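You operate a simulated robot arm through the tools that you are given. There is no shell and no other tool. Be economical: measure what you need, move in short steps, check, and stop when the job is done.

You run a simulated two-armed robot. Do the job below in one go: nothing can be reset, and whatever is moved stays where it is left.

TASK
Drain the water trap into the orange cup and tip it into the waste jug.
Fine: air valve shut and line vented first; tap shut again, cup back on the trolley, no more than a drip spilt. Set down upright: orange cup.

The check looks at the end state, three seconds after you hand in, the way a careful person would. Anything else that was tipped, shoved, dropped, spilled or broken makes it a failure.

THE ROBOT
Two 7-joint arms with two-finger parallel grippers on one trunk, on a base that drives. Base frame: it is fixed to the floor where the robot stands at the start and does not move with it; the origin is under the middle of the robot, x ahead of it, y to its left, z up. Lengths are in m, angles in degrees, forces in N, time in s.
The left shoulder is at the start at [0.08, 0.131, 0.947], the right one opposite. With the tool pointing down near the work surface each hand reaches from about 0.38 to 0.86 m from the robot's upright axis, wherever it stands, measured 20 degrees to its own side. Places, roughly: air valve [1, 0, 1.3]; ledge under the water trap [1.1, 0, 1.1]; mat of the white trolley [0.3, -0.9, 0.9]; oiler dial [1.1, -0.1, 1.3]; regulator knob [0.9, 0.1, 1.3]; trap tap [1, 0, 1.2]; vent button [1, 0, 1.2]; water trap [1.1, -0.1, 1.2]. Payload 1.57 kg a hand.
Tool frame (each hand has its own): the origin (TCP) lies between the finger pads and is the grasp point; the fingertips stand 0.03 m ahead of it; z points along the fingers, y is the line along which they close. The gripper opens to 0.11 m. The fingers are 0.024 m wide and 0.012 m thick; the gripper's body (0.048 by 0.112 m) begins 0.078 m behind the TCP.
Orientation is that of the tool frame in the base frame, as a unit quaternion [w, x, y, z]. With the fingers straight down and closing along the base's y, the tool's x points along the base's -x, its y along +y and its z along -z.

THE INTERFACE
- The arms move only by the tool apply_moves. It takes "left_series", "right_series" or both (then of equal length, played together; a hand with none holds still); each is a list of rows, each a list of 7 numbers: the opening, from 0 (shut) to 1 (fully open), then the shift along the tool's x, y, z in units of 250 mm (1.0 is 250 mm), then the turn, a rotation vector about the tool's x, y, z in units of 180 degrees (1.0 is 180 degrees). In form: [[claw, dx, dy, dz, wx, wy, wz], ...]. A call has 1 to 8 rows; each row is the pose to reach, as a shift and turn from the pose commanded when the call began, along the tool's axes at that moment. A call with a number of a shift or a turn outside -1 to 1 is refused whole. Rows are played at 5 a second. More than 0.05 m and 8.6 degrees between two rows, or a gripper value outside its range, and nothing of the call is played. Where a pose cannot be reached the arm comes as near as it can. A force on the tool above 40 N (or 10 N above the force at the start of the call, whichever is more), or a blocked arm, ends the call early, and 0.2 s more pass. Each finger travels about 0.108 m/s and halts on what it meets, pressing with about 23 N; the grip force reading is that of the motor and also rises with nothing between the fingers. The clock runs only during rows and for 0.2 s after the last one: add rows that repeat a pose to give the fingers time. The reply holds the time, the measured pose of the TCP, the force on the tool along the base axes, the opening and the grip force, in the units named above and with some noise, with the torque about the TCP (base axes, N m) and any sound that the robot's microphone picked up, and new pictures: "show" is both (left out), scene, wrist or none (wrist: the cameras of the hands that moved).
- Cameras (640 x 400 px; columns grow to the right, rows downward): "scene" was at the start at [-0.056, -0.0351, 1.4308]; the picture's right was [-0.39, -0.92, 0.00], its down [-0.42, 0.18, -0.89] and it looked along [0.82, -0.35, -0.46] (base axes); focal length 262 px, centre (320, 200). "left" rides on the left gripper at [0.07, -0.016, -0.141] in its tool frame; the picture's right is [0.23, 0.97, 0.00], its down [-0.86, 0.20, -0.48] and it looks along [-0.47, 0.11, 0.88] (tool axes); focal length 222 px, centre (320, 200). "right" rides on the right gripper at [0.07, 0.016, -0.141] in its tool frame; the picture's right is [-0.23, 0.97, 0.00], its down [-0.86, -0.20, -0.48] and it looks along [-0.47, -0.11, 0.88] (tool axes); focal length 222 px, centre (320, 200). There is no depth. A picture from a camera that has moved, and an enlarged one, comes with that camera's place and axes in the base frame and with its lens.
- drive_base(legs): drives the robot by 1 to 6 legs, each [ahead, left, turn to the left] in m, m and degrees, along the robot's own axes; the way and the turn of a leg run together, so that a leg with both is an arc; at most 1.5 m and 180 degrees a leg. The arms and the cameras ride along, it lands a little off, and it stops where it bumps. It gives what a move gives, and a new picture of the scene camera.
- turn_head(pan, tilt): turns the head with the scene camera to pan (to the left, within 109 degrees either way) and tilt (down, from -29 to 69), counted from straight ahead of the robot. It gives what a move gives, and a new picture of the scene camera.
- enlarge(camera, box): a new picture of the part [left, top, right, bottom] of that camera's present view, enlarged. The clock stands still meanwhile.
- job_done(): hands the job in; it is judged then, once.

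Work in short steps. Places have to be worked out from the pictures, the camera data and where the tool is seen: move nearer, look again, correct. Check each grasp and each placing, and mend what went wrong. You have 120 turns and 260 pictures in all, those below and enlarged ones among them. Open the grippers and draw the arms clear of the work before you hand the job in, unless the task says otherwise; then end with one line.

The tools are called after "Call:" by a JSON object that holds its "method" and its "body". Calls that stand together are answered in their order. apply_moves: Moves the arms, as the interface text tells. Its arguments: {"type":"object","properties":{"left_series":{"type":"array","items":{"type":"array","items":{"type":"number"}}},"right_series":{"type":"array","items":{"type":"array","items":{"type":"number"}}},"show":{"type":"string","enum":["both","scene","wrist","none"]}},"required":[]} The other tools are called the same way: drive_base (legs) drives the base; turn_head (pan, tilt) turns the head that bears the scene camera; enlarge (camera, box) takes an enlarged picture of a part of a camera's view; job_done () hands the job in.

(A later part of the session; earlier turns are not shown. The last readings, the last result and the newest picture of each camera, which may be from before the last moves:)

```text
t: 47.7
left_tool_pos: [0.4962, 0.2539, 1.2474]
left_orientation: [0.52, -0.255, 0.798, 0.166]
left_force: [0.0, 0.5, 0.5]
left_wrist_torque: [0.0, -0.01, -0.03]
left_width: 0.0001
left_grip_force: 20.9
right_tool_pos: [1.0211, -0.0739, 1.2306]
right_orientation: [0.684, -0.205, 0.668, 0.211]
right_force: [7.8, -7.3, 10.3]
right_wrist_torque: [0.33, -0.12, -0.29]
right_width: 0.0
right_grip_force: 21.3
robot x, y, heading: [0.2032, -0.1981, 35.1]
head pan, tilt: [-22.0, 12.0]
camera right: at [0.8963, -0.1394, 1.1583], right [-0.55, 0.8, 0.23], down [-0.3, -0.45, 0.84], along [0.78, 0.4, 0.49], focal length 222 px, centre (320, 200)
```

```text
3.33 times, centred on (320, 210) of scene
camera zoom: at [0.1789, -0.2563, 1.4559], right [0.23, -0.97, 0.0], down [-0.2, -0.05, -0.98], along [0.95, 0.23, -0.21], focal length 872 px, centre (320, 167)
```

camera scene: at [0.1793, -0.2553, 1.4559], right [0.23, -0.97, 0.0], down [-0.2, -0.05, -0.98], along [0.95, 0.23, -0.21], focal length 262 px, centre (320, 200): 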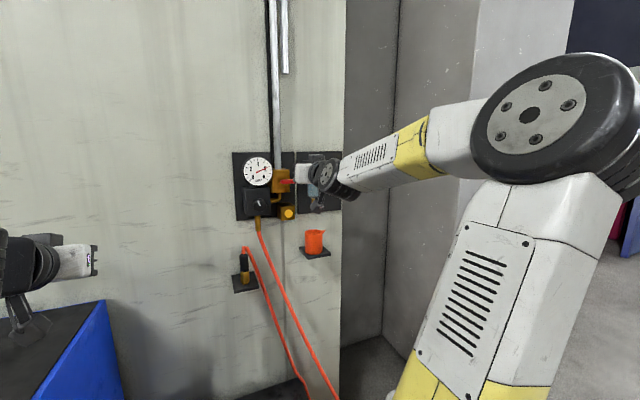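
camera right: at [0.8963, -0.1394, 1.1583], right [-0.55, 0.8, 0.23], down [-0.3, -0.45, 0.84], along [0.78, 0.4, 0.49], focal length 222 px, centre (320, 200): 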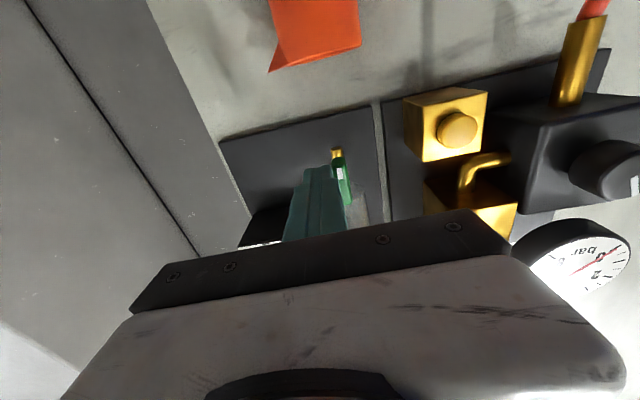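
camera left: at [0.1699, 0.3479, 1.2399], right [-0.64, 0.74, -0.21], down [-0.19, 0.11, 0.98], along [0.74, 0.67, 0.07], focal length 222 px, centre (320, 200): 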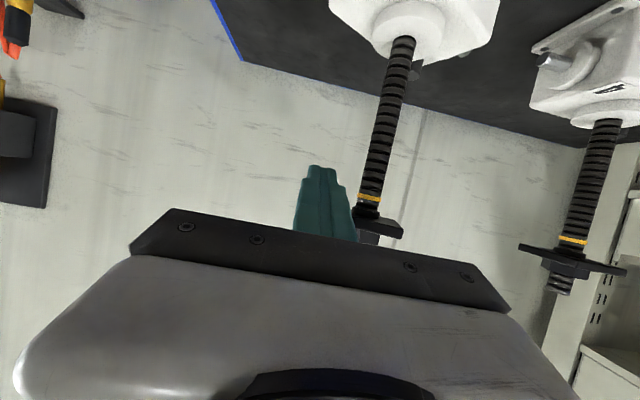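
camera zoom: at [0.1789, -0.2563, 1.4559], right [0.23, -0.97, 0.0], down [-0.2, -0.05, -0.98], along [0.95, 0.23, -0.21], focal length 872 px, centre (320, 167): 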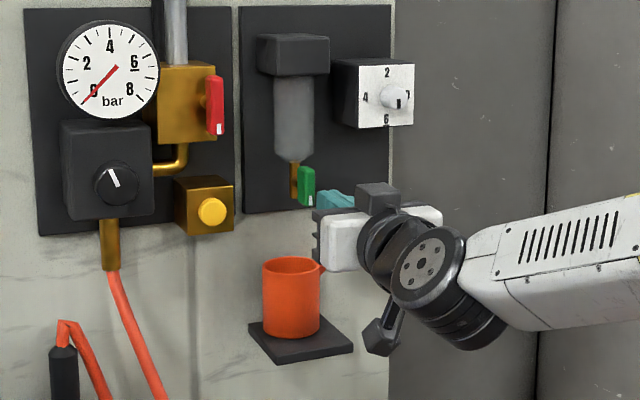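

The lever is nearly down. A bit more to the left until its stop.

Call:
{"method": "apply_moves", "body": {"right_series": [[0, 0, 0.015, 0, 0, 0, 0], [0, 0, 0.03, 0, 0, 0, 0], [0, 0, 0.045, 0, 0, 0, 0], [0, 0, 0.06, 0, 0, 0, 0]], "show": "none"}}

Call:
{"method": "apply_moves", "body": {"right_series": [[0, 0, -0.03, 0, 0, 0, 0], [0, 0, -0.03, -0.15, 0, 0, 0], [0, 0, -0.03, -0.33, 0, 0, 0]], "show": "wrist"}}

Call:
{"method": "enlarge", "body": {"camera": "scene", "box": [260, 150, 380, 270]}}

```text
t: 48.5
left_tool_pos: [0.4964, 0.2528, 1.2476]
left_orientation: [0.52, -0.253, 0.799, 0.165]
left_force: [0.3, -0.9, -0.2]
left_wrist_torque: [0.02, -0.01, 0.02]
left_width: 0.0
left_grip_force: 20.7
right_tool_pos: [1.0192, -0.0746, 1.2302]
right_orientation: [0.685, -0.199, 0.67, 0.206]
right_force: [2.6, -2.2, -1.0]
right_wrist_torque: [-0.04, 0.01, -0.14]
right_width: 0.0001
right_grip_force: 21.8
robot x, y, heading: [0.203, -0.1988, 35.3]
head pan, tilt: [-22.0, 12.0]
stopped in row 3 (right hand): the force on the tool passed its limit at 41 N (the readings are from after the stop); the commanded pose is now the measured one
```

```text
t: 49.2
left_tool_pos: [0.4955, 0.2549, 1.2476]
left_orientation: [0.521, -0.254, 0.798, 0.166]
left_force: [-0.3, 0.8, 0.0]
left_wrist_torque: [0.0, 0.02, 0.0]
left_width: 0.0
left_grip_force: 21.2
right_tool_pos: [0.9516, -0.1234, 1.2301]
right_orientation: [0.684, -0.201, 0.67, 0.207]
right_force: [0.3, 0.1, -0.3]
right_wrist_torque: [-0.02, -0.01, -0.05]
right_width: 0.0
right_grip_force: 21.4
robot x, y, heading: [0.1997, -0.1975, 35.3]
head pan, tilt: [-22.0, 12.0]
camera right: at [0.8266, -0.1871, 1.1569], right [-0.54, 0.81, 0.23], down [-0.3, -0.44, 0.84], along [0.78, 0.39, 0.49], focal length 222 px, centre (320, 200)
```

right: 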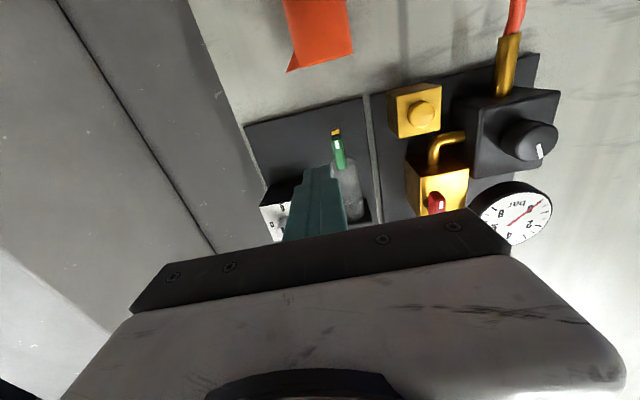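

```text
3.33 times, centred on (320, 210) of scene
camera zoom: at [0.1796, -0.2555, 1.4559], right [0.23, -0.97, 0.0], down [-0.2, -0.05, -0.98], along [0.95, 0.22, -0.21], focal length 872 px, centre (320, 167)
```

zoom: 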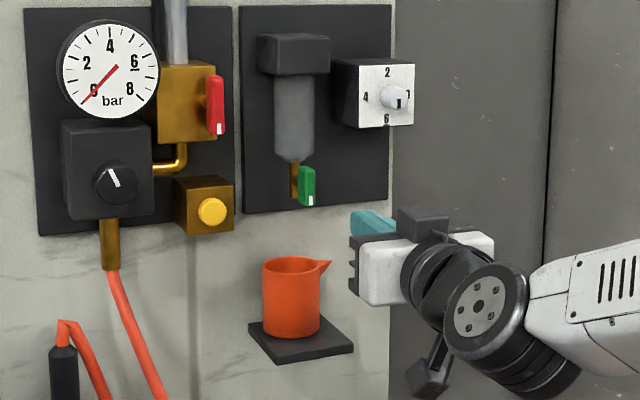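

Tap shut to its stop, cup upright with no drips around. I lower the hand in front of the cup with fingers opening and 15° down pitch.

Call:
{"method": "apply_moves", "body": {"right_series": [[0.3, 0.16, 0.04, 0.0, 0, 0.03, 0], [0.7, 0.32, 0.08, 0.05, 0, 0.06, 0], [1, 0.488, 0.123, 0.1, 0, 0.09, 0], [1, 0.488, 0.123, 0.154, 0, 0.09, 0], [1, 0.488, 0.123, 0.154, 0, 0.09, 0]], "show": "wrist"}}

Call:
{"method": "enlarge", "body": {"camera": "scene", "box": [260, 180, 380, 280]}}

```text
t: 50.5
left_tool_pos: [0.4964, 0.2532, 1.2467]
left_orientation: [0.52, -0.254, 0.798, 0.166]
left_force: [0.5, 0.9, -0.2]
left_wrist_torque: [0.03, 0.0, -0.01]
left_width: 0.0
left_grip_force: 21.2
right_tool_pos: [0.9705, -0.0731, 1.1073]
right_orientation: [0.584, -0.228, 0.759, 0.178]
right_force: [-0.3, 0.4, 0.1]
right_wrist_torque: [-0.03, 0.02, 0.02]
right_width: 0.1098
right_grip_force: 0.0
robot x, y, heading: [0.2031, -0.1972, 35.5]
head pan, tilt: [-22.0, 12.0]
camera right: at [0.8344, -0.1448, 1.077], right [-0.49, 0.84, 0.22], down [-0.09, -0.3, 0.95], along [0.87, 0.44, 0.23], focal length 222 px, centre (320, 200)
```

right: 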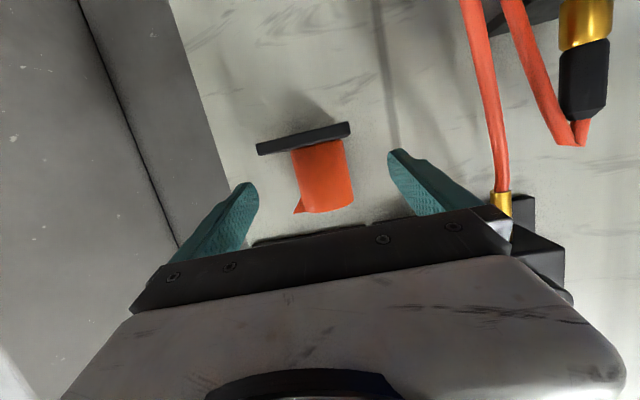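

```text
4.00 times, centred on (320, 230) of scene
camera zoom: at [0.179, -0.2559, 1.4559], right [0.23, -0.97, 0.0], down [-0.2, -0.05, -0.98], along [0.95, 0.22, -0.21], focal length 1047 px, centre (320, 80)
```

zoom: 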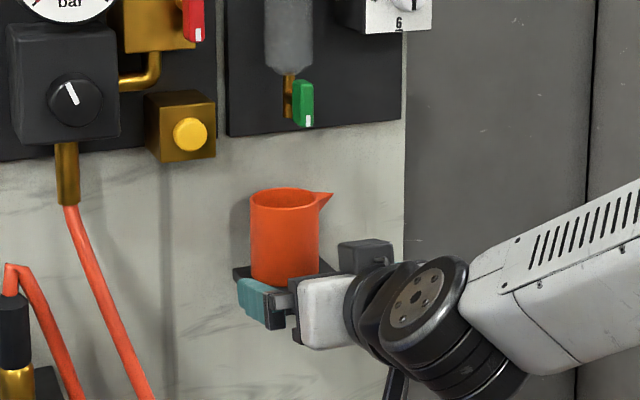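

Cup centred between the fingers. I move in horizontally 11.7 cm and close.

Call:
{"method": "apply_moves", "body": {"right_series": [[1, -0.04, -0.006, 0.15, 0, 0, 0], [1, -0.08, -0.01, 0.3, 0, 0, 0], [1, -0.12, -0.01, 0.4545, 0, 0, 0], [0.75, -0.12, -0.01, 0.4545, 0, 0, 0], [0.45, -0.12, -0.01, 0.4545, 0, 0, 0], [0.45, -0.12, -0.01, 0.4545, 0, 0, 0], [0.45, -0.12, -0.01, 0.4545, 0, 0, 0]], "show": "wrist"}}

Call:
{"method": "enlarge", "body": {"camera": "scene", "box": [260, 180, 380, 280]}}

```text
t: 52.0
left_tool_pos: [0.4941, 0.2525, 1.248]
left_orientation: [0.52, -0.254, 0.799, 0.165]
left_force: [-0.3, -0.6, 0.5]
left_wrist_torque: [0.0, 0.04, -0.03]
left_width: 0.0
left_grip_force: 21.4
right_tool_pos: [1.071, -0.0092, 1.1063]
right_orientation: [0.584, -0.228, 0.759, 0.177]
right_force: [0.6, 0.1, 0.3]
right_wrist_torque: [0.0, -0.02, 0.0]
right_width: 0.0607
right_grip_force: 23.0
robot x, y, heading: [0.206, -0.2013, 35.2]
head pan, tilt: [-22.0, 12.0]
camera right: at [0.9341, -0.0802, 1.0751], right [-0.49, 0.84, 0.22], down [-0.09, -0.3, 0.95], along [0.87, 0.44, 0.23], focal length 222 px, centre (320, 200)
```

right: 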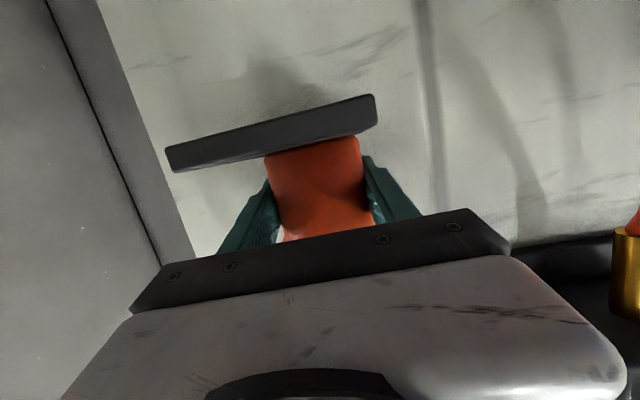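

```text
4.00 times, centred on (320, 230) of scene
camera zoom: at [0.1791, -0.2559, 1.4559], right [0.23, -0.97, 0.0], down [-0.2, -0.05, -0.98], along [0.95, 0.22, -0.21], focal length 1047 px, centre (320, 80)
```

zoom: 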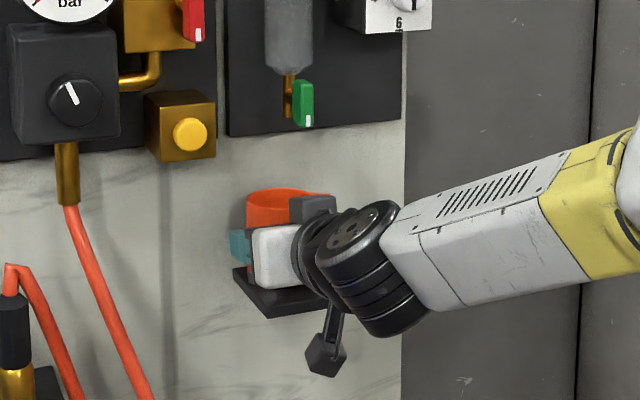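

Gripped. I lift 2 cm and draw back smoothly.

Call:
{"method": "apply_moves", "body": {"right_series": [[0.45, -0.04, 0, -0.01, 0, 0, 0], [0.45, -0.077, 0, -0.02, 0, 0, 0], [0.45, -0.056, 0, -0.1, 0, 0, 0], [0.45, -0.025, 0, -0.215, 0, 0, 0], [0.45, 0.01, 0, -0.34, 0, 0, 0], [0.45, 0.045, 0, -0.47, 0, 0, 0], [0.45, 0.08, 0, -0.6, 0, 0, 0]], "show": "both"}}

Call:
{"method": "enlarge", "body": {"camera": "scene", "box": [260, 170, 400, 300]}}

```text
t: 53.6
left_tool_pos: [0.4948, 0.2542, 1.2475]
left_orientation: [0.52, -0.254, 0.799, 0.166]
left_force: [-0.3, -0.4, -1.0]
left_wrist_torque: [0.02, -0.05, 0.02]
left_width: 0.0
left_grip_force: 21.4
right_tool_pos: [0.9448, -0.0949, 1.1282]
right_orientation: [0.583, -0.228, 0.759, 0.178]
right_force: [-0.9, 0.3, -0.1]
right_wrist_torque: [-0.02, -0.03, -0.06]
right_width: 0.0609
right_grip_force: 23.0
robot x, y, heading: [0.2007, -0.2026, 35.3]
head pan, tilt: [-22.0, 12.0]
camera scene: at [0.1794, -0.2556, 1.4559], right [0.23, -0.97, 0.0], down [-0.2, -0.05, -0.98], along [0.95, 0.22, -0.21], focal length 262 px, centre (320, 200)
camera right: at [0.8083, -0.1665, 1.0969], right [-0.49, 0.84, 0.22], down [-0.09, -0.3, 0.95], along [0.87, 0.44, 0.23], focal length 222 px, centre (320, 200)
```

scene: 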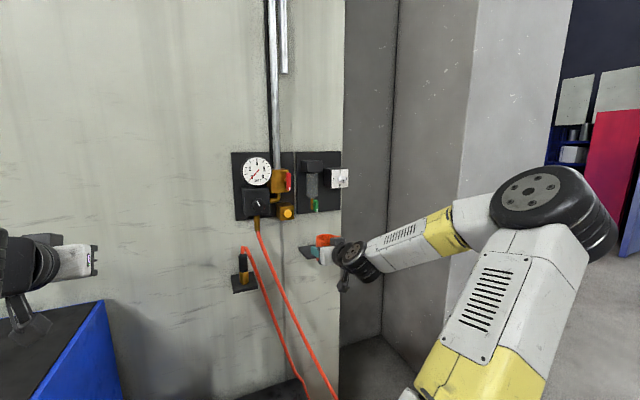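
right: 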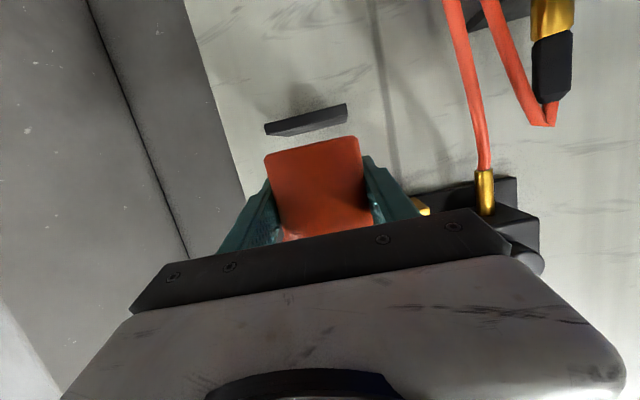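

```text
3.08 times, centred on (330, 235) of scene
camera zoom: at [0.1794, -0.2556, 1.4559], right [0.23, -0.97, 0.0], down [-0.2, -0.05, -0.98], along [0.95, 0.22, -0.21], focal length 805 px, centre (289, 92)
```

zoom: 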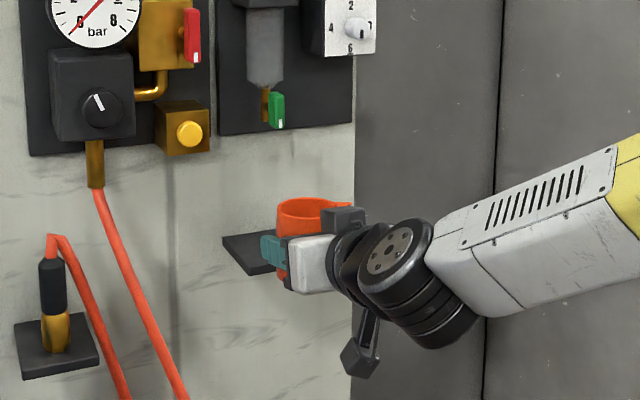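

Cup is held level with water. I turn the robot back right and return toward the start position to reach the trolley.

Call:
{"method": "drive_base", "body": {"legs": [[0, 0, -35.3]]}}

Call:
{"method": "drive_base", "body": {"legs": [[-0.17, 0.137, 0]]}}

Call:
{"method": "turn_head", "body": {"pan": -60, "tilt": 35}}

```text
t: 55.8
left_tool_pos: [0.7039, -0.0039, 1.2477]
left_orientation: [0.546, 0.004, 0.838, -0.002]
left_force: [0.2, -0.8, 0.1]
left_wrist_torque: [0.0, -0.02, 0.01]
left_width: 0.0
left_grip_force: 20.6
right_tool_pos: [0.8626, -0.5514, 1.1282]
right_orientation: [0.61, 0.018, 0.792, -0.012]
right_force: [-0.4, -0.1, -1.0]
right_wrist_torque: [0.0, 0.03, 0.01]
right_width: 0.0606
right_grip_force: 22.6
robot x, y, heading: [0.2014, -0.2001, -0.5]
head pan, tilt: [-22.0, 12.0]
camera scene: at [0.1487, -0.2309, 1.4559], right [-0.39, -0.92, 0.0], down [-0.19, 0.08, -0.98], along [0.9, -0.38, -0.21], focal length 262 px, centre (320, 200)
```

scene: 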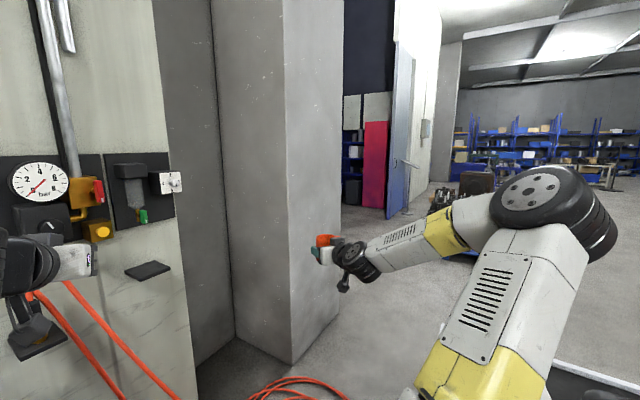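

```text
t: 57.4
left_tool_pos: [0.5357, 0.1365, 1.2479]
left_orientation: [0.546, 0.006, 0.837, -0.004]
left_force: [0.4, 0.3, -0.1]
left_wrist_torque: [-0.04, -0.01, 0.0]
left_width: 0.0002
left_grip_force: 21.4
right_tool_pos: [0.6939, -0.4102, 1.1289]
right_orientation: [0.61, 0.018, 0.792, -0.012]
right_force: [-0.7, 0.3, -0.4]
right_wrist_torque: [0.01, 0.04, -0.01]
right_width: 0.0611
right_grip_force: 23.0
robot x, y, heading: [0.0363, -0.055, -0.8]
head pan, tilt: [-22.0, 12.0]
camera scene: at [-0.0201, -0.09, 1.4559], right [-0.39, -0.92, 0.0], down [-0.19, 0.08, -0.98], along [0.9, -0.38, -0.21], focal length 262 px, centre (320, 200)
```

scene: 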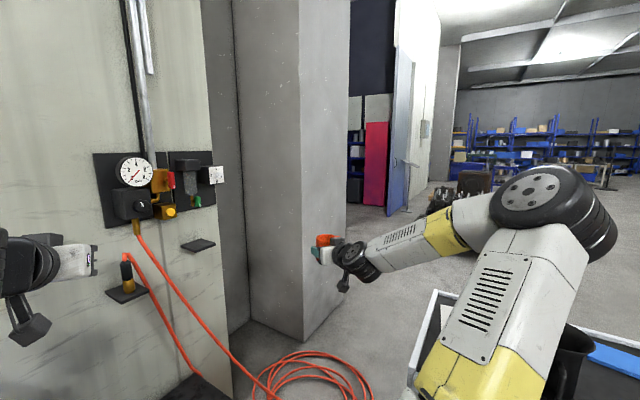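

```text
t: 58.5
left_tool_pos: [0.5354, 0.1373, 1.2475]
left_orientation: [0.546, 0.005, 0.838, -0.004]
left_force: [0.1, -0.7, 0.3]
left_wrist_torque: [0.01, -0.02, -0.01]
left_width: 0.0
left_grip_force: 21.3
right_tool_pos: [0.6947, -0.4103, 1.1284]
right_orientation: [0.61, 0.019, 0.792, -0.013]
right_force: [0.4, 1.1, -0.1]
right_wrist_torque: [0.01, -0.01, -0.02]
right_width: 0.0613
right_grip_force: 22.6
robot x, y, heading: [0.0347, -0.0547, -0.6]
head pan, tilt: [-60.0, 35.0]
camera scene: at [-0.063, -0.1308, 1.4191], right [-0.87, -0.49, 0.0], down [-0.28, 0.5, -0.82], along [0.4, -0.71, -0.57], focal length 262 px, centre (320, 200)
```

scene: 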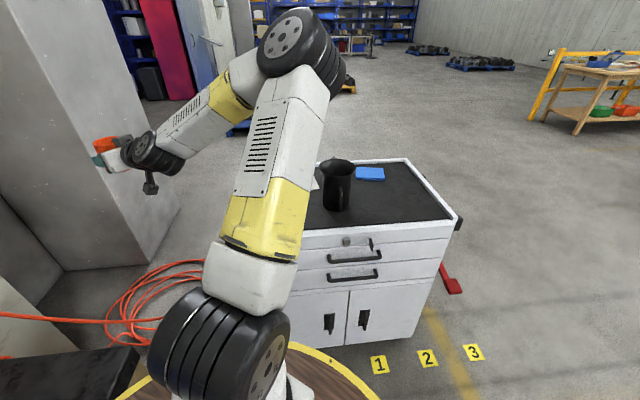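

Jug confirmed at ≈(0.266, -0.836). I swing the cup toward the trolley in two smooth halves, yawing so the spout will face the jug.

Call:
{"method": "apply_moves", "body": {"right_series": [[0.45, 0.018, -0.115, -0.098, 0.0199, 0, 0.0053], [0.45, 0.036, -0.23, -0.197, 0.0399, 0, 0.0105], [0.45, 0.054, -0.345, -0.295, 0.0598, 0, 0.0158], [0.45, 0.071, -0.459, -0.393, 0.0797, 0, 0.021], [0.45, 0.089, -0.574, -0.491, 0.0996, 0, 0.0263], [0.45, 0.107, -0.689, -0.59, 0.1196, 0, 0.0315], [0.45, 0.125, -0.804, -0.688, 0.1395, 0, 0.0368]], "show": "both"}}

```text
t: 60.1
left_tool_pos: [0.5355, 0.137, 1.247]
left_orientation: [0.546, 0.006, 0.838, -0.004]
left_force: [0.2, -0.2, 0.3]
left_wrist_torque: [-0.04, -0.01, 0.01]
left_width: 0.0
left_grip_force: 21.4
right_tool_pos: [0.5109, -0.6021, 1.1426]
right_orientation: [0.591, 0.196, 0.768, -0.149]
right_force: [-0.6, 0.5, -0.5]
right_wrist_torque: [0.03, 0.04, 0.01]
right_width: 0.061
right_grip_force: 23.2
robot x, y, heading: [0.0344, -0.0538, -0.6]
head pan, tilt: [-60.0, 35.0]
camera scene: at [-0.0629, -0.1308, 1.419], right [-0.87, -0.49, 0.0], down [-0.28, 0.5, -0.82], along [0.4, -0.71, -0.57], focal length 262 px, centre (320, 200)
camera right: at [0.3833, -0.5149, 1.1108], right [0.52, 0.83, 0.22], down [-0.31, -0.06, 0.95], along [0.8, -0.56, 0.22], focal length 222 px, centre (320, 200)
```

scene: 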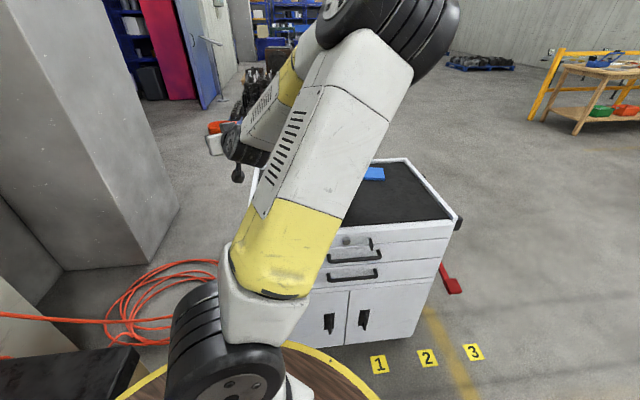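
right: 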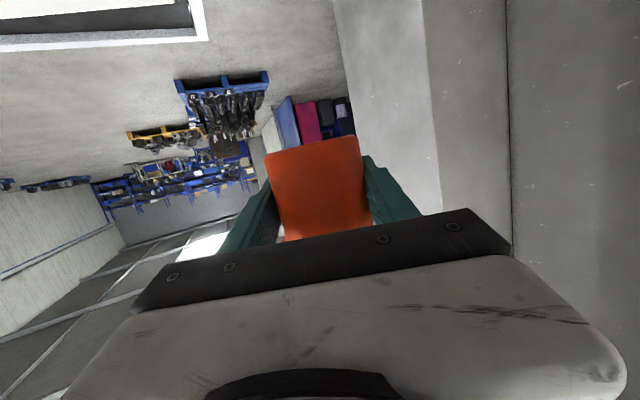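

Second half brings the cup beside and above the jug.

Call:
{"method": "apply_moves", "body": {"right_series": [[0.45, 0.003, -0.149, -0.034, 0.0233, 0, 0.0062], [0.45, 0.006, -0.299, -0.067, 0.0465, 0, 0.0123], [0.45, 0.009, -0.448, -0.101, 0.0698, 0, 0.0185], [0.45, 0.012, -0.597, -0.135, 0.093, 0, 0.0247], [0.45, 0.015, -0.747, -0.168, 0.1163, 0, 0.0308], [0.45, 0.018, -0.896, -0.202, 0.1395, 0, 0.037]], "show": "both"}}

```text
t: 61.5
left_tool_pos: [0.5354, 0.1363, 1.2477]
left_orientation: [0.546, 0.005, 0.838, -0.004]
left_force: [-0.7, 0.4, -0.4]
left_wrist_torque: [0.0, -0.04, -0.02]
left_width: 0.0
left_grip_force: 21.4
right_tool_pos: [0.3615, -0.777, 1.1503]
right_orientation: [0.542, 0.364, 0.705, -0.278]
right_force: [-0.2, -0.9, -0.5]
right_wrist_torque: [0.0, 0.0, 0.02]
right_width: 0.0609
right_grip_force: 23.0
robot x, y, heading: [0.0355, -0.0542, -0.7]
head pan, tilt: [-60.0, 35.0]
camera scene: at [-0.063, -0.1307, 1.419], right [-0.87, -0.49, 0.0], down [-0.28, 0.5, -0.82], along [0.4, -0.71, -0.57], focal length 262 px, centre (320, 200)
camera right: at [0.2853, -0.642, 1.119], right [0.83, 0.52, 0.22], down [-0.3, 0.08, 0.95], along [0.47, -0.85, 0.22], focal length 222 px, centre (320, 200)
```

scene: 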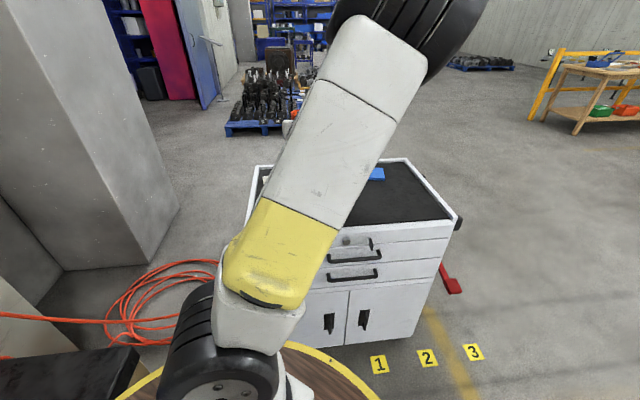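
right: 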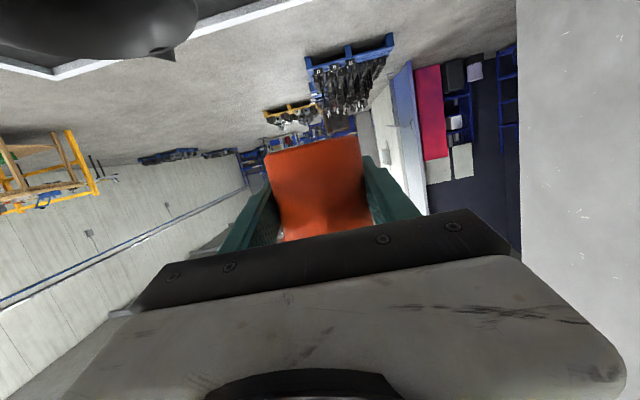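

The rim edge seen (0.32,-0.82) agrees with the jug estimate. I move the cup so its spout overhangs the jug mouth at z 1.115 and tilt 32° first, to test the rotation.

Call:
{"method": "apply_moves", "body": {"right_series": [[0.45, 0.047, -0.104, 0.004, 0, 0, 0], [0.45, 0.095, -0.208, 0.007, 0, 0, 0], [0.45, 0.142, -0.311, 0.011, 0, 0, 0], [0.45, 0.142, -0.311, 0.011, 0, 0, 0.045], [0.45, 0.142, -0.311, 0.011, 0, 0, 0.09], [0.45, 0.142, -0.311, 0.011, 0, 0, 0.135], [0.45, 0.142, -0.311, 0.011, 0, 0, 0.18]], "show": "wrist"}}

```text
t: 63.1
left_tool_pos: [0.5363, 0.137, 1.2465]
left_orientation: [0.546, 0.005, 0.838, -0.004]
left_force: [1.0, 0.0, 0.1]
left_wrist_torque: [-0.01, -0.01, 0.02]
left_width: 0.0
left_grip_force: 21.7
right_tool_pos: [0.2944, -0.8165, 1.1146]
right_orientation: [0.599, 0.546, 0.575, -0.115]
right_force: [0.3, -0.1, -0.4]
right_wrist_torque: [0.0, 0.01, -0.01]
right_width: 0.0612
right_grip_force: 22.4
robot x, y, heading: [0.0357, -0.0561, -0.7]
head pan, tilt: [-60.0, 35.0]
camera right: at [0.2498, -0.6641, 1.102], right [0.68, 0.26, 0.69], down [-0.69, -0.12, 0.72], along [0.27, -0.96, 0.1], focal length 222 px, centre (320, 200)
```

right: 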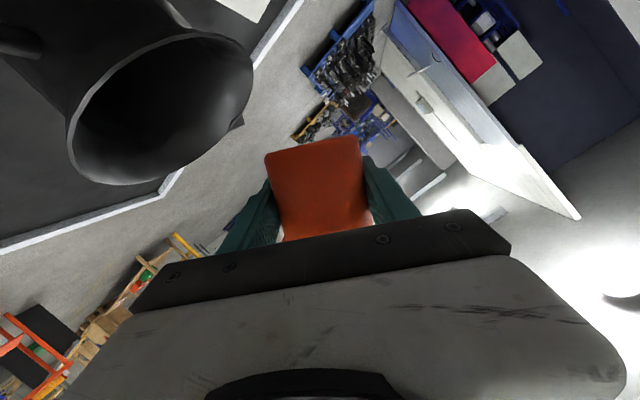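

The jug mouth is clearly seen, centre ≈(0.26,-0.83), rim z≈1.0 — spout will be over it. I continue tilting slowly to ~75°.

Call:
{"method": "apply_moves", "body": {"right_series": [[0.45, 0, 0, 0, 0, 0, 0.03], [0.45, 0, 0, 0, 0, 0, 0.06], [0.45, 0, 0, 0, 0, 0, 0.09], [0.45, 0, 0, 0, 0, 0, 0.12], [0.45, 0, 0, 0, 0, 0, 0.15], [0.45, 0, 0, 0, 0, 0, 0.18], [0.45, 0, 0, 0, 0, 0, 0.21], [0.45, 0, 0, 0, 0, 0, 0.24]], "show": "wrist"}}

```text
t: 64.9
left_tool_pos: [0.5347, 0.1376, 1.2474]
left_orientation: [0.546, 0.004, 0.838, -0.003]
left_force: [0.4, 0.4, 0.2]
left_wrist_torque: [0.0, 0.02, -0.04]
left_width: 0.0
left_grip_force: 21.6
right_tool_pos: [0.2939, -0.8158, 1.1157]
right_orientation: [0.599, 0.719, 0.334, 0.112]
right_force: [0.2, -0.8, 0.1]
right_wrist_torque: [0.02, 0.02, 0.02]
right_width: 0.0607
right_grip_force: 22.9
robot x, y, heading: [0.0323, -0.056, -0.9]
head pan, tilt: [-60.0, 35.0]
camera right: at [0.2736, -0.663, 1.1497], right [0.16, -0.2, 0.97], down [-0.98, -0.14, 0.14], along [0.11, -0.97, -0.22], focal length 222 px, centre (320, 200)
```

right: 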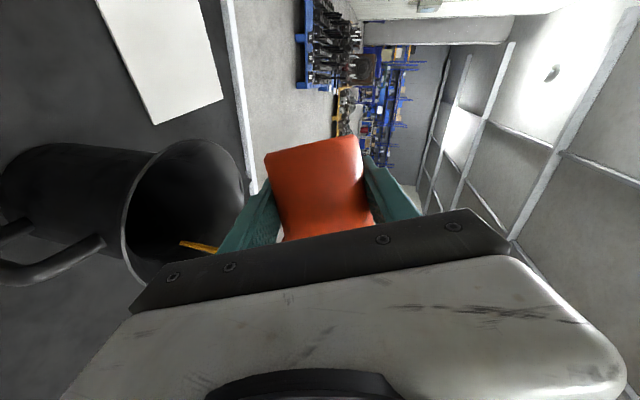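

The stream falls inside the jug. I keep tilting slowly to about 118°.

Call:
{"method": "apply_moves", "body": {"right_series": [[0.45, 0, 0, 0, 0, 0, 0.03], [0.45, 0, 0, 0, 0, 0, 0.06], [0.45, 0, 0, 0, 0, 0, 0.09], [0.45, 0, 0, 0, 0, 0, 0.12], [0.45, 0, 0, 0, 0, 0, 0.15], [0.45, 0, 0, 0, 0, 0, 0.18], [0.45, 0, 0, 0, 0, 0, 0.21], [0.45, 0, 0, 0, 0, 0, 0.24]], "show": "wrist"}}

```text
t: 66.7
left_tool_pos: [0.536, 0.1364, 1.2469]
left_orientation: [0.547, 0.006, 0.837, -0.004]
left_force: [0.2, -0.6, 0.1]
left_wrist_torque: [-0.02, -0.03, -0.01]
left_width: 0.0002
left_grip_force: 21.0
right_tool_pos: [0.2946, -0.8149, 1.1138]
right_orientation: [0.515, 0.792, 0.046, 0.326]
right_force: [-0.1, 0.5, -0.7]
right_wrist_torque: [-0.03, -0.01, 0.02]
right_width: 0.0611
right_grip_force: 22.9
robot x, y, heading: [0.0365, -0.0563, -0.9]
head pan, tilt: [-60.0, 35.0]
camera right: at [0.2662, -0.6842, 1.1969], right [-0.43, -0.55, 0.72], down [-0.89, 0.12, -0.45], along [0.16, -0.83, -0.54], focal length 222 px, centre (320, 200)
```

right: 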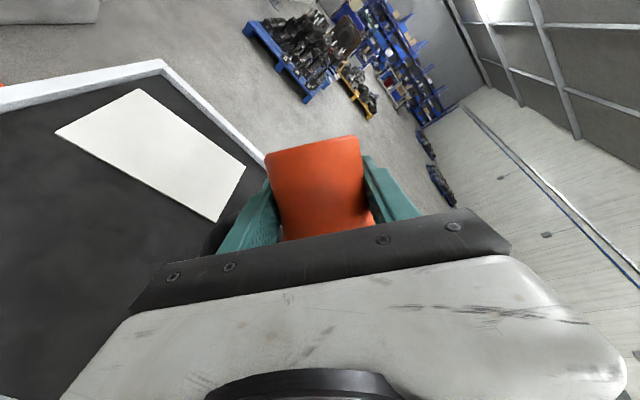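

No spill visible on the mat. I tilt a little further and hold to let the last drops out.

Call:
{"method": "apply_moves", "body": {"right_series": [[0.45, 0, 0, 0, 0, 0, 0.04], [0.45, 0, 0, 0, 0, 0, 0.08], [0.45, 0, 0, 0, 0, 0, 0.08], [0.45, 0, 0, 0, 0, 0, 0.08], [0.45, 0, 0, 0, 0, 0, 0.08], [0.45, 0, 0, 0, 0, 0, 0.08], [0.45, 0, 0, 0, 0, 0, 0.08], [0.45, 0, 0, 0, 0, 0, 0.08]], "show": "wrist"}}

```text
t: 68.5
left_tool_pos: [0.5355, 0.1361, 1.2479]
left_orientation: [0.546, 0.005, 0.838, -0.003]
left_force: [-0.5, 0.8, -0.4]
left_wrist_torque: [0.0, 0.02, 0.01]
left_width: 0.0
left_grip_force: 21.0
right_tool_pos: [0.2943, -0.8154, 1.1143]
right_orientation: [0.471, 0.791, -0.053, 0.387]
right_force: [-0.3, 0.5, 0.3]
right_wrist_torque: [0.02, 0.0, -0.01]
right_width: 0.061
right_grip_force: 23.1
robot x, y, heading: [0.0318, -0.053, -0.7]
head pan, tilt: [-60.0, 35.0]
camera right: at [0.257, -0.6946, 1.2077], right [-0.59, -0.6, 0.53], down [-0.77, 0.25, -0.58], along [0.22, -0.76, -0.61], focal length 222 px, centre (320, 200)
```

right: 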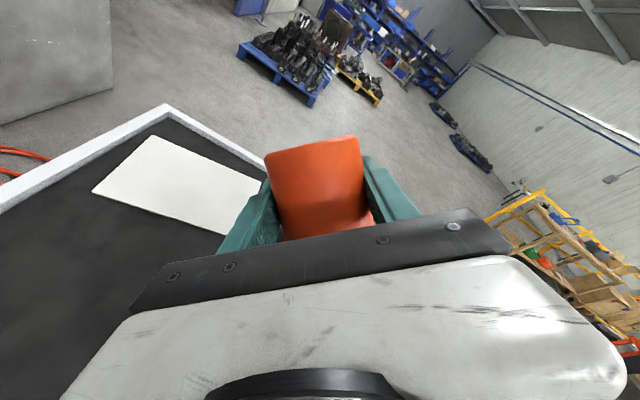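

Emptied. I turn the cup back upright in place over the jug.

Call:
{"method": "apply_moves", "body": {"right_series": [[0.45, 0, 0, 0, 0, 0, -0.046], [0.45, 0, 0, 0, 0, 0, -0.092], [0.45, 0, 0, 0, 0, 0, -0.138], [0.45, 0, 0, 0, 0, 0, -0.184], [0.45, 0, 0, 0, 0, 0, -0.23], [0.45, 0, 0, 0, 0, 0, -0.276], [0.45, 0, 0, 0, 0, 0, -0.322], [0.45, 0, 0, 0, 0, 0, -0.368]], "show": "none"}}

Call:
{"method": "apply_moves", "body": {"right_series": [[0.45, 0, 0, 0, 0, 0, -0.0465], [0.45, 0, 0, 0, 0, 0, -0.093], [0.45, 0, 0, 0, 0, 0, -0.1395], [0.45, 0, 0, 0, 0, 0, -0.186], [0.45, 0, 0, 0, 0, 0, -0.2325], [0.45, 0, 0, 0, 0, 0, -0.279], [0.45, 0, 0, 0, 0, 0, -0.3255], [0.45, 0, 0, 0, 0, 0, -0.372]], "show": "wrist"}}

```text
t: 70.3
left_tool_pos: [0.5341, 0.1354, 1.2479]
left_orientation: [0.546, 0.005, 0.837, -0.003]
left_force: [0.0, 0.5, -0.8]
left_wrist_torque: [0.03, -0.02, -0.01]
left_width: 0.0
left_grip_force: 21.2
right_tool_pos: [0.2948, -0.8173, 1.1133]
right_orientation: [0.606, 0.691, 0.388, 0.066]
right_force: [-0.8, -0.2, 0.8]
right_wrist_torque: [0.01, -0.01, 0.02]
right_width: 0.0611
right_grip_force: 23.0
robot x, y, heading: [0.0344, -0.0548, -0.7]
head pan, tilt: [-60.0, 35.0]
```

```text
t: 72.1
left_tool_pos: [0.5342, 0.1377, 1.2474]
left_orientation: [0.547, 0.006, 0.837, -0.004]
left_force: [0.5, 0.4, 0.2]
left_wrist_torque: [0.02, -0.01, 0.01]
left_width: 0.0001
left_grip_force: 21.0
right_tool_pos: [0.2943, -0.8185, 1.1141]
right_orientation: [0.542, 0.362, 0.705, -0.279]
right_force: [0.1, -0.5, -0.9]
right_wrist_torque: [-0.01, 0.01, 0.0]
right_width: 0.0608
right_grip_force: 23.2
robot x, y, heading: [0.0348, -0.0551, -0.5]
head pan, tilt: [-60.0, 35.0]
camera right: at [0.2182, -0.6816, 1.0828], right [0.83, 0.52, 0.22], down [-0.3, 0.08, 0.95], along [0.48, -0.85, 0.22], focal length 222 px, centre (320, 200)
```

right: 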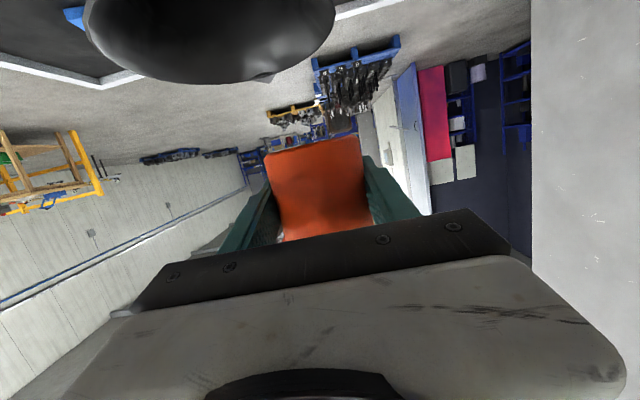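

Upright again. I move away from the jug along the trolley and lower to about 3 cm above the mat.

Call:
{"method": "apply_moves", "body": {"right_series": [[0.45, 0.01, 0.166, -0.036, 0, 0, 0], [0.45, 0.019, 0.332, -0.072, 0, 0, 0], [0.45, 0.029, 0.498, -0.107, 0, 0, 0], [0.45, 0.038, 0.664, -0.143, 0, 0, 0], [0.45, 0.21, 0.664, -0.098, 0, 0, 0], [0.45, 0.385, 0.664, -0.052, 0, 0, 0], [0.45, 0.56, 0.664, -0.006, 0, 0, 0], [0.45, 0.734, 0.664, 0.041, 0, 0, 0]], "show": "both"}}

Call:
{"method": "enlarge", "body": {"camera": "right", "box": [120, 0, 480, 220]}}

```text
t: 73.9
left_tool_pos: [0.5356, 0.1367, 1.2468]
left_orientation: [0.547, 0.004, 0.837, -0.002]
left_force: [-0.8, 0.2, 0.7]
left_wrist_torque: [-0.06, -0.04, -0.06]
left_width: 0.0
left_grip_force: 21.5
right_tool_pos: [0.41, -0.687, 0.9343]
right_orientation: [0.542, 0.363, 0.705, -0.279]
right_force: [-0.1, 0.2, -0.2]
right_wrist_torque: [-0.02, 0.0, 0.0]
right_width: 0.061
right_grip_force: 23.0
robot x, y, heading: [0.0363, -0.0548, -0.8]
head pan, tilt: [-60.0, 35.0]
camera scene: at [-0.0631, -0.1304, 1.419], right [-0.87, -0.49, 0.0], down [-0.28, 0.5, -0.82], along [0.4, -0.71, -0.57], focal length 262 px, centre (320, 200)
camera right: at [0.3341, -0.5513, 0.904], right [0.83, 0.52, 0.22], down [-0.3, 0.08, 0.95], along [0.47, -0.85, 0.22], focal length 222 px, centre (320, 200)
```

scene: 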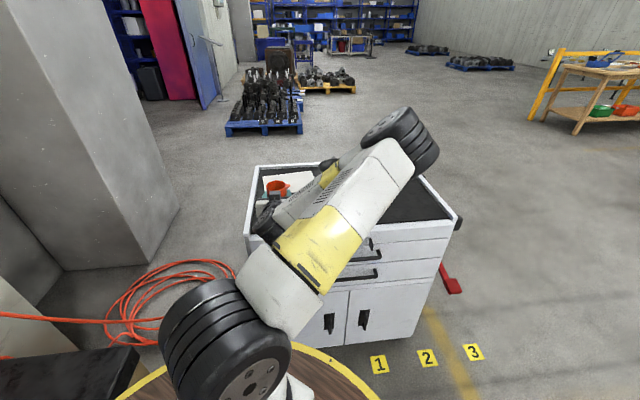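
right: 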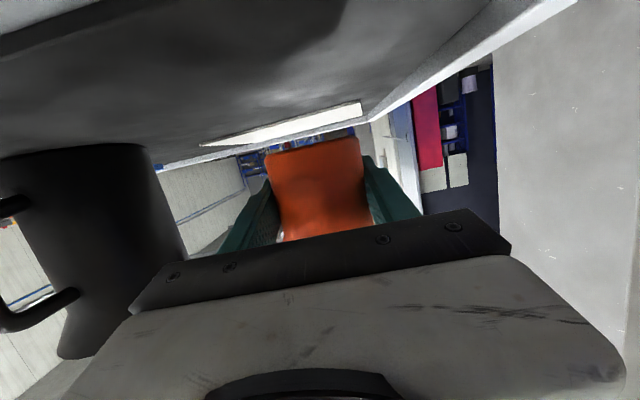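

```text
1.78 times, centred on (300, 110) of right
camera zoom: at [0.3341, -0.5513, 0.904], right [0.83, 0.52, 0.22], down [-0.3, 0.08, 0.95], along [0.47, -0.85, 0.22], focal length 395 px, centre (356, 360)
```

zoom: 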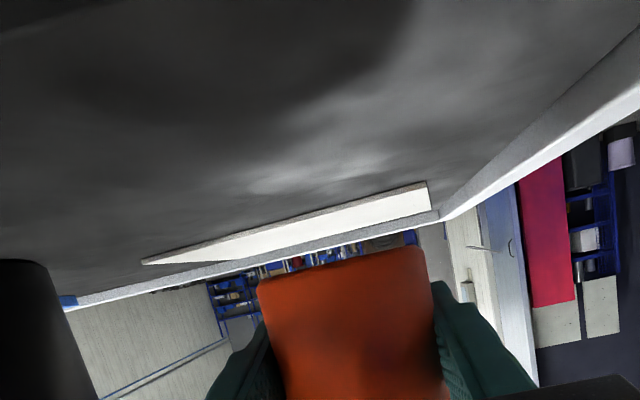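

The spot under the cup is free mat. I lower in small steps to contact.

Call:
{"method": "apply_moves", "body": {"right_series": [[0.45, 0.0774, 0, 0.0205, 0, 0, 0], [0.45, 0.093, 0, 0.0246, 0, 0, 0], [0.45, 0.1045, 0, 0.0276, 0, 0, 0], [0.45, 0.116, 0, 0.0307, 0, 0, 0], [0.45, 0.1277, 0, 0.0338, 0, 0, 0], [0.45, 0.139, 0, 0.0369, 0, 0, 0]], "show": "wrist"}}

Call:
{"method": "enlarge", "body": {"camera": "scene", "box": [230, 150, 350, 250]}}

```text
t: 75.3
left_tool_pos: [0.5342, 0.1365, 1.2465]
left_orientation: [0.546, 0.005, 0.838, -0.004]
left_force: [0.0, 0.0, -0.8]
left_wrist_torque: [-0.02, 0.04, 0.0]
left_width: 0.0
left_grip_force: 21.5
right_tool_pos: [0.4071, -0.688, 0.8989]
right_orientation: [0.542, 0.364, 0.704, -0.279]
right_force: [0.3, 0.3, -0.3]
right_wrist_torque: [-0.02, 0.0, 0.02]
right_width: 0.0609
right_grip_force: 22.9
robot x, y, heading: [0.0296, -0.0579, -1.0]
head pan, tilt: [-60.0, 35.0]
camera right: at [0.3317, -0.553, 0.8679], right [0.83, 0.52, 0.22], down [-0.3, 0.08, 0.95], along [0.47, -0.85, 0.22], focal length 222 px, centre (320, 200)
```

right: 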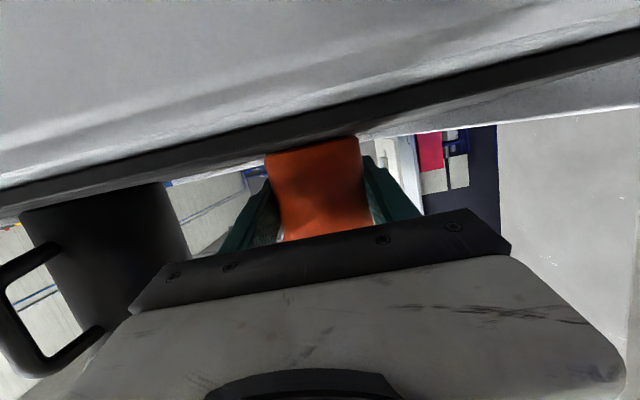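

```text
4.00 times, centred on (290, 200) of scene
camera zoom: at [-0.0632, -0.1308, 1.419], right [-0.87, -0.49, 0.0], down [-0.28, 0.5, -0.82], along [0.4, -0.71, -0.57], focal length 1047 px, centre (440, 200)
```

zoom: 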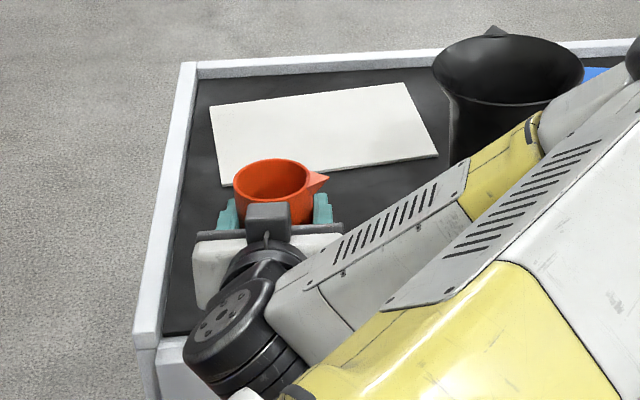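

No contact yet, no force. A few more millimetres.

Call:
{"method": "apply_moves", "body": {"right_series": [[0.45, 0.0097, 0, 0.0026, 0, 0, 0], [0.45, 0.0193, 0, 0.0051, 0, 0, 0], [0.45, 0.029, 0, 0.0077, 0, 0, 0], [0.45, 0.0387, 0, 0.0102, 0, 0, 0], [0.45, 0.0484, 0, 0.0128, 0, 0, 0]], "show": "none"}}

Call:
{"method": "enlarge", "body": {"camera": "right", "box": [200, 60, 440, 240]}}

```text
t: 76.5
left_tool_pos: [0.5348, 0.1373, 1.2478]
left_orientation: [0.546, 0.005, 0.838, -0.003]
left_force: [0.5, 0.8, 0.1]
left_wrist_torque: [-0.02, 0.03, 0.0]
left_width: 0.0002
left_grip_force: 21.7
right_tool_pos: [0.4076, -0.689, 0.8865]
right_orientation: [0.543, 0.363, 0.705, -0.278]
right_force: [5.8, -1.6, 18.1]
right_wrist_torque: [0.03, -0.01, -0.09]
right_width: 0.061
right_grip_force: 22.9
robot x, y, heading: [0.0345, -0.0575, -0.7]
head pan, tilt: [-60.0, 35.0]
```

```text
2.22 times, centred on (320, 150) of right
camera zoom: at [0.3325, -0.5531, 0.8562], right [0.83, 0.52, 0.22], down [-0.31, 0.08, 0.95], along [0.47, -0.85, 0.23], focal length 494 px, centre (320, 311)
```

zoom: 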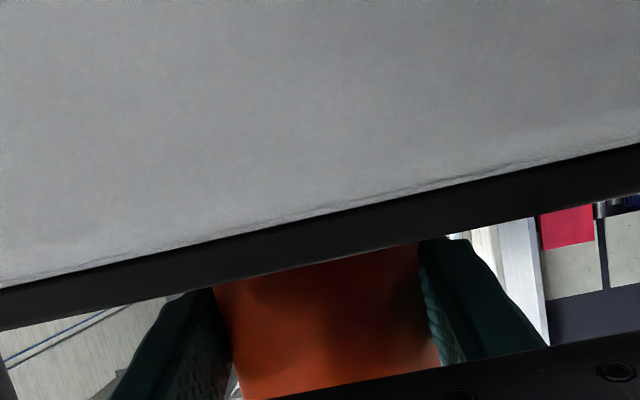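

18 N upward with almost no torque about the TCP: the contact is right under the cup, so it stands on the mat. I release.

Call:
{"method": "apply_moves", "body": {"right_series": [[0.5, -0.008, 0, -0.002, 0, 0, 0], [0.6, -0.012, 0, -0.003, 0, 0, 0], [0.75, -0.012, 0, -0.003, 0, 0, 0], [0.95, -0.012, 0, -0.003, 0, 0, 0], [0.95, -0.012, 0, -0.003, 0, 0, 0]], "show": "wrist"}}

Call:
{"method": "enlarge", "body": {"camera": "scene", "box": [230, 150, 350, 250]}}

```text
t: 77.7
left_tool_pos: [0.5355, 0.137, 1.2467]
left_orientation: [0.546, 0.006, 0.838, -0.004]
left_force: [-0.2, -0.5, -0.3]
left_wrist_torque: [-0.01, -0.04, 0.01]
left_width: 0.0
left_grip_force: 21.2
right_tool_pos: [0.4064, -0.6885, 0.8891]
right_orientation: [0.542, 0.363, 0.705, -0.277]
right_force: [-0.2, -0.6, -0.3]
right_wrist_torque: [-0.02, -0.03, -0.02]
right_width: 0.1044
right_grip_force: 0.1
robot x, y, heading: [0.0323, -0.055, -0.6]
head pan, tilt: [-60.0, 35.0]
camera right: at [0.3321, -0.5533, 0.8584], right [0.83, 0.52, 0.22], down [-0.3, 0.08, 0.95], along [0.47, -0.85, 0.22], focal length 222 px, centre (320, 200)
```

right: 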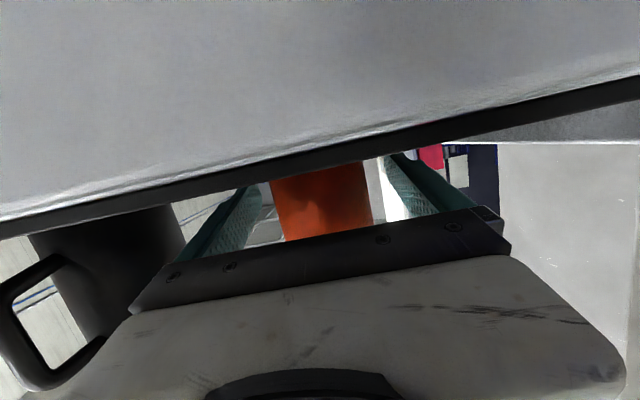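

```text
4.00 times, centred on (290, 200) of scene
camera zoom: at [-0.0632, -0.1308, 1.419], right [-0.87, -0.49, 0.0], down [-0.28, 0.5, -0.82], along [0.4, -0.71, -0.57], focal length 1047 px, centre (440, 200)
```

zoom: 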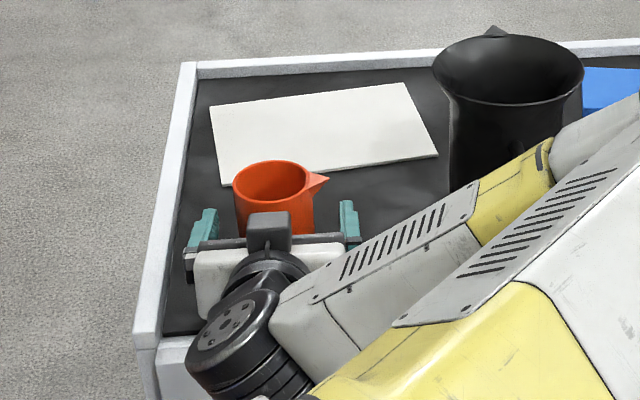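

Cup stands upright and free. I withdraw along the tool axis, then raise the arm.

Call:
{"method": "apply_moves", "body": {"right_series": [[1, 0, 0, -0.1, 0, 0, 0], [1, 0, 0, -0.25, 0, 0, 0], [1, 0, 0, -0.4, 0, 0, 0], [1, -0.15, 0, -0.45, 0, 0, 0], [1, -0.3, 0, -0.45, 0, 0, 0], [1, -0.45, 0.1, -0.45, 0, 0, 0], [1, -0.6, 0.25, -0.45, 0, 0, 0]], "show": "both"}}

```text
refused: row 7 steps farther than a row can; nothing moved
```

Call:
{"method": "apply_moves", "body": {"right_series": [[1, 0, 0, -0.1, 0, 0, 0], [1, 0, 0, -0.25, 0, 0, 0], [1, 0, 0, -0.4, 0, 0, 0], [1, -0.15, 0, -0.45, 0, 0, 0], [1, -0.3, 0.02, -0.45, 0, 0, 0], [1, -0.45, 0.1, -0.45, 0, 0, 0], [1, -0.55, 0.25, -0.45, 0, 0, 0]], "show": "both"}}

```text
t: 79.3
left_tool_pos: [0.5353, 0.136, 1.2483]
left_orientation: [0.546, 0.005, 0.838, -0.003]
left_force: [-0.2, -0.6, 0.4]
left_wrist_torque: [0.02, -0.01, 0.02]
left_width: 0.0
left_grip_force: 21.3
right_tool_pos: [0.4412, -0.6175, 1.057]
right_orientation: [0.542, 0.364, 0.705, -0.278]
right_force: [-0.2, -0.2, 0.1]
right_wrist_torque: [-0.02, -0.03, 0.0]
right_width: 0.1101
right_grip_force: 0.1
right hand out of reach, approached as far as the arm can: row 3, 4, 5, 6, 7
robot x, y, heading: [0.0349, -0.0587, -0.7]
head pan, tilt: [-60.0, 35.0]
camera scene: at [-0.0637, -0.131, 1.419], right [-0.87, -0.49, 0.0], down [-0.28, 0.5, -0.82], along [0.4, -0.71, -0.57], focal length 262 px, centre (320, 200)
camera right: at [0.3652, -0.4821, 1.0261], right [0.83, 0.52, 0.22], down [-0.3, 0.08, 0.95], along [0.47, -0.85, 0.22], focal length 222 px, centre (320, 200)
```

scene: 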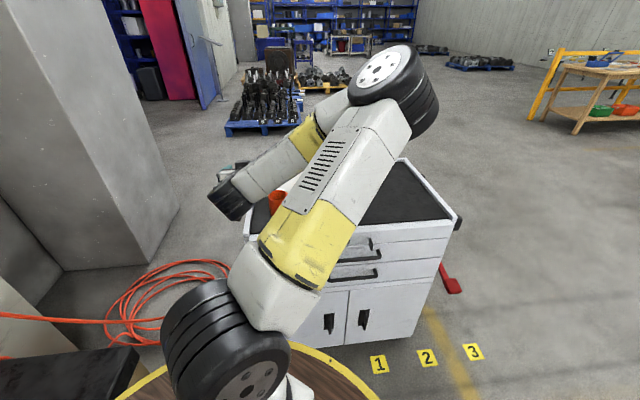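
right: 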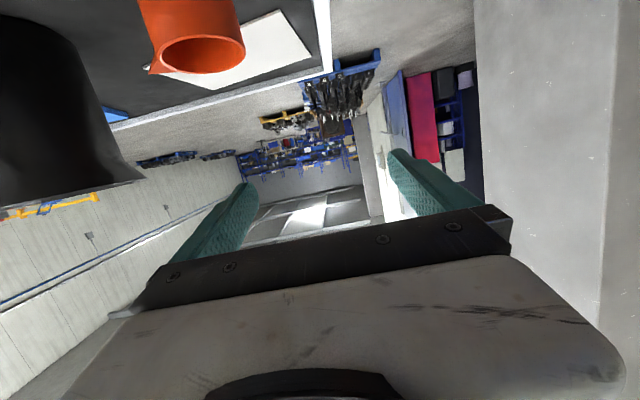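

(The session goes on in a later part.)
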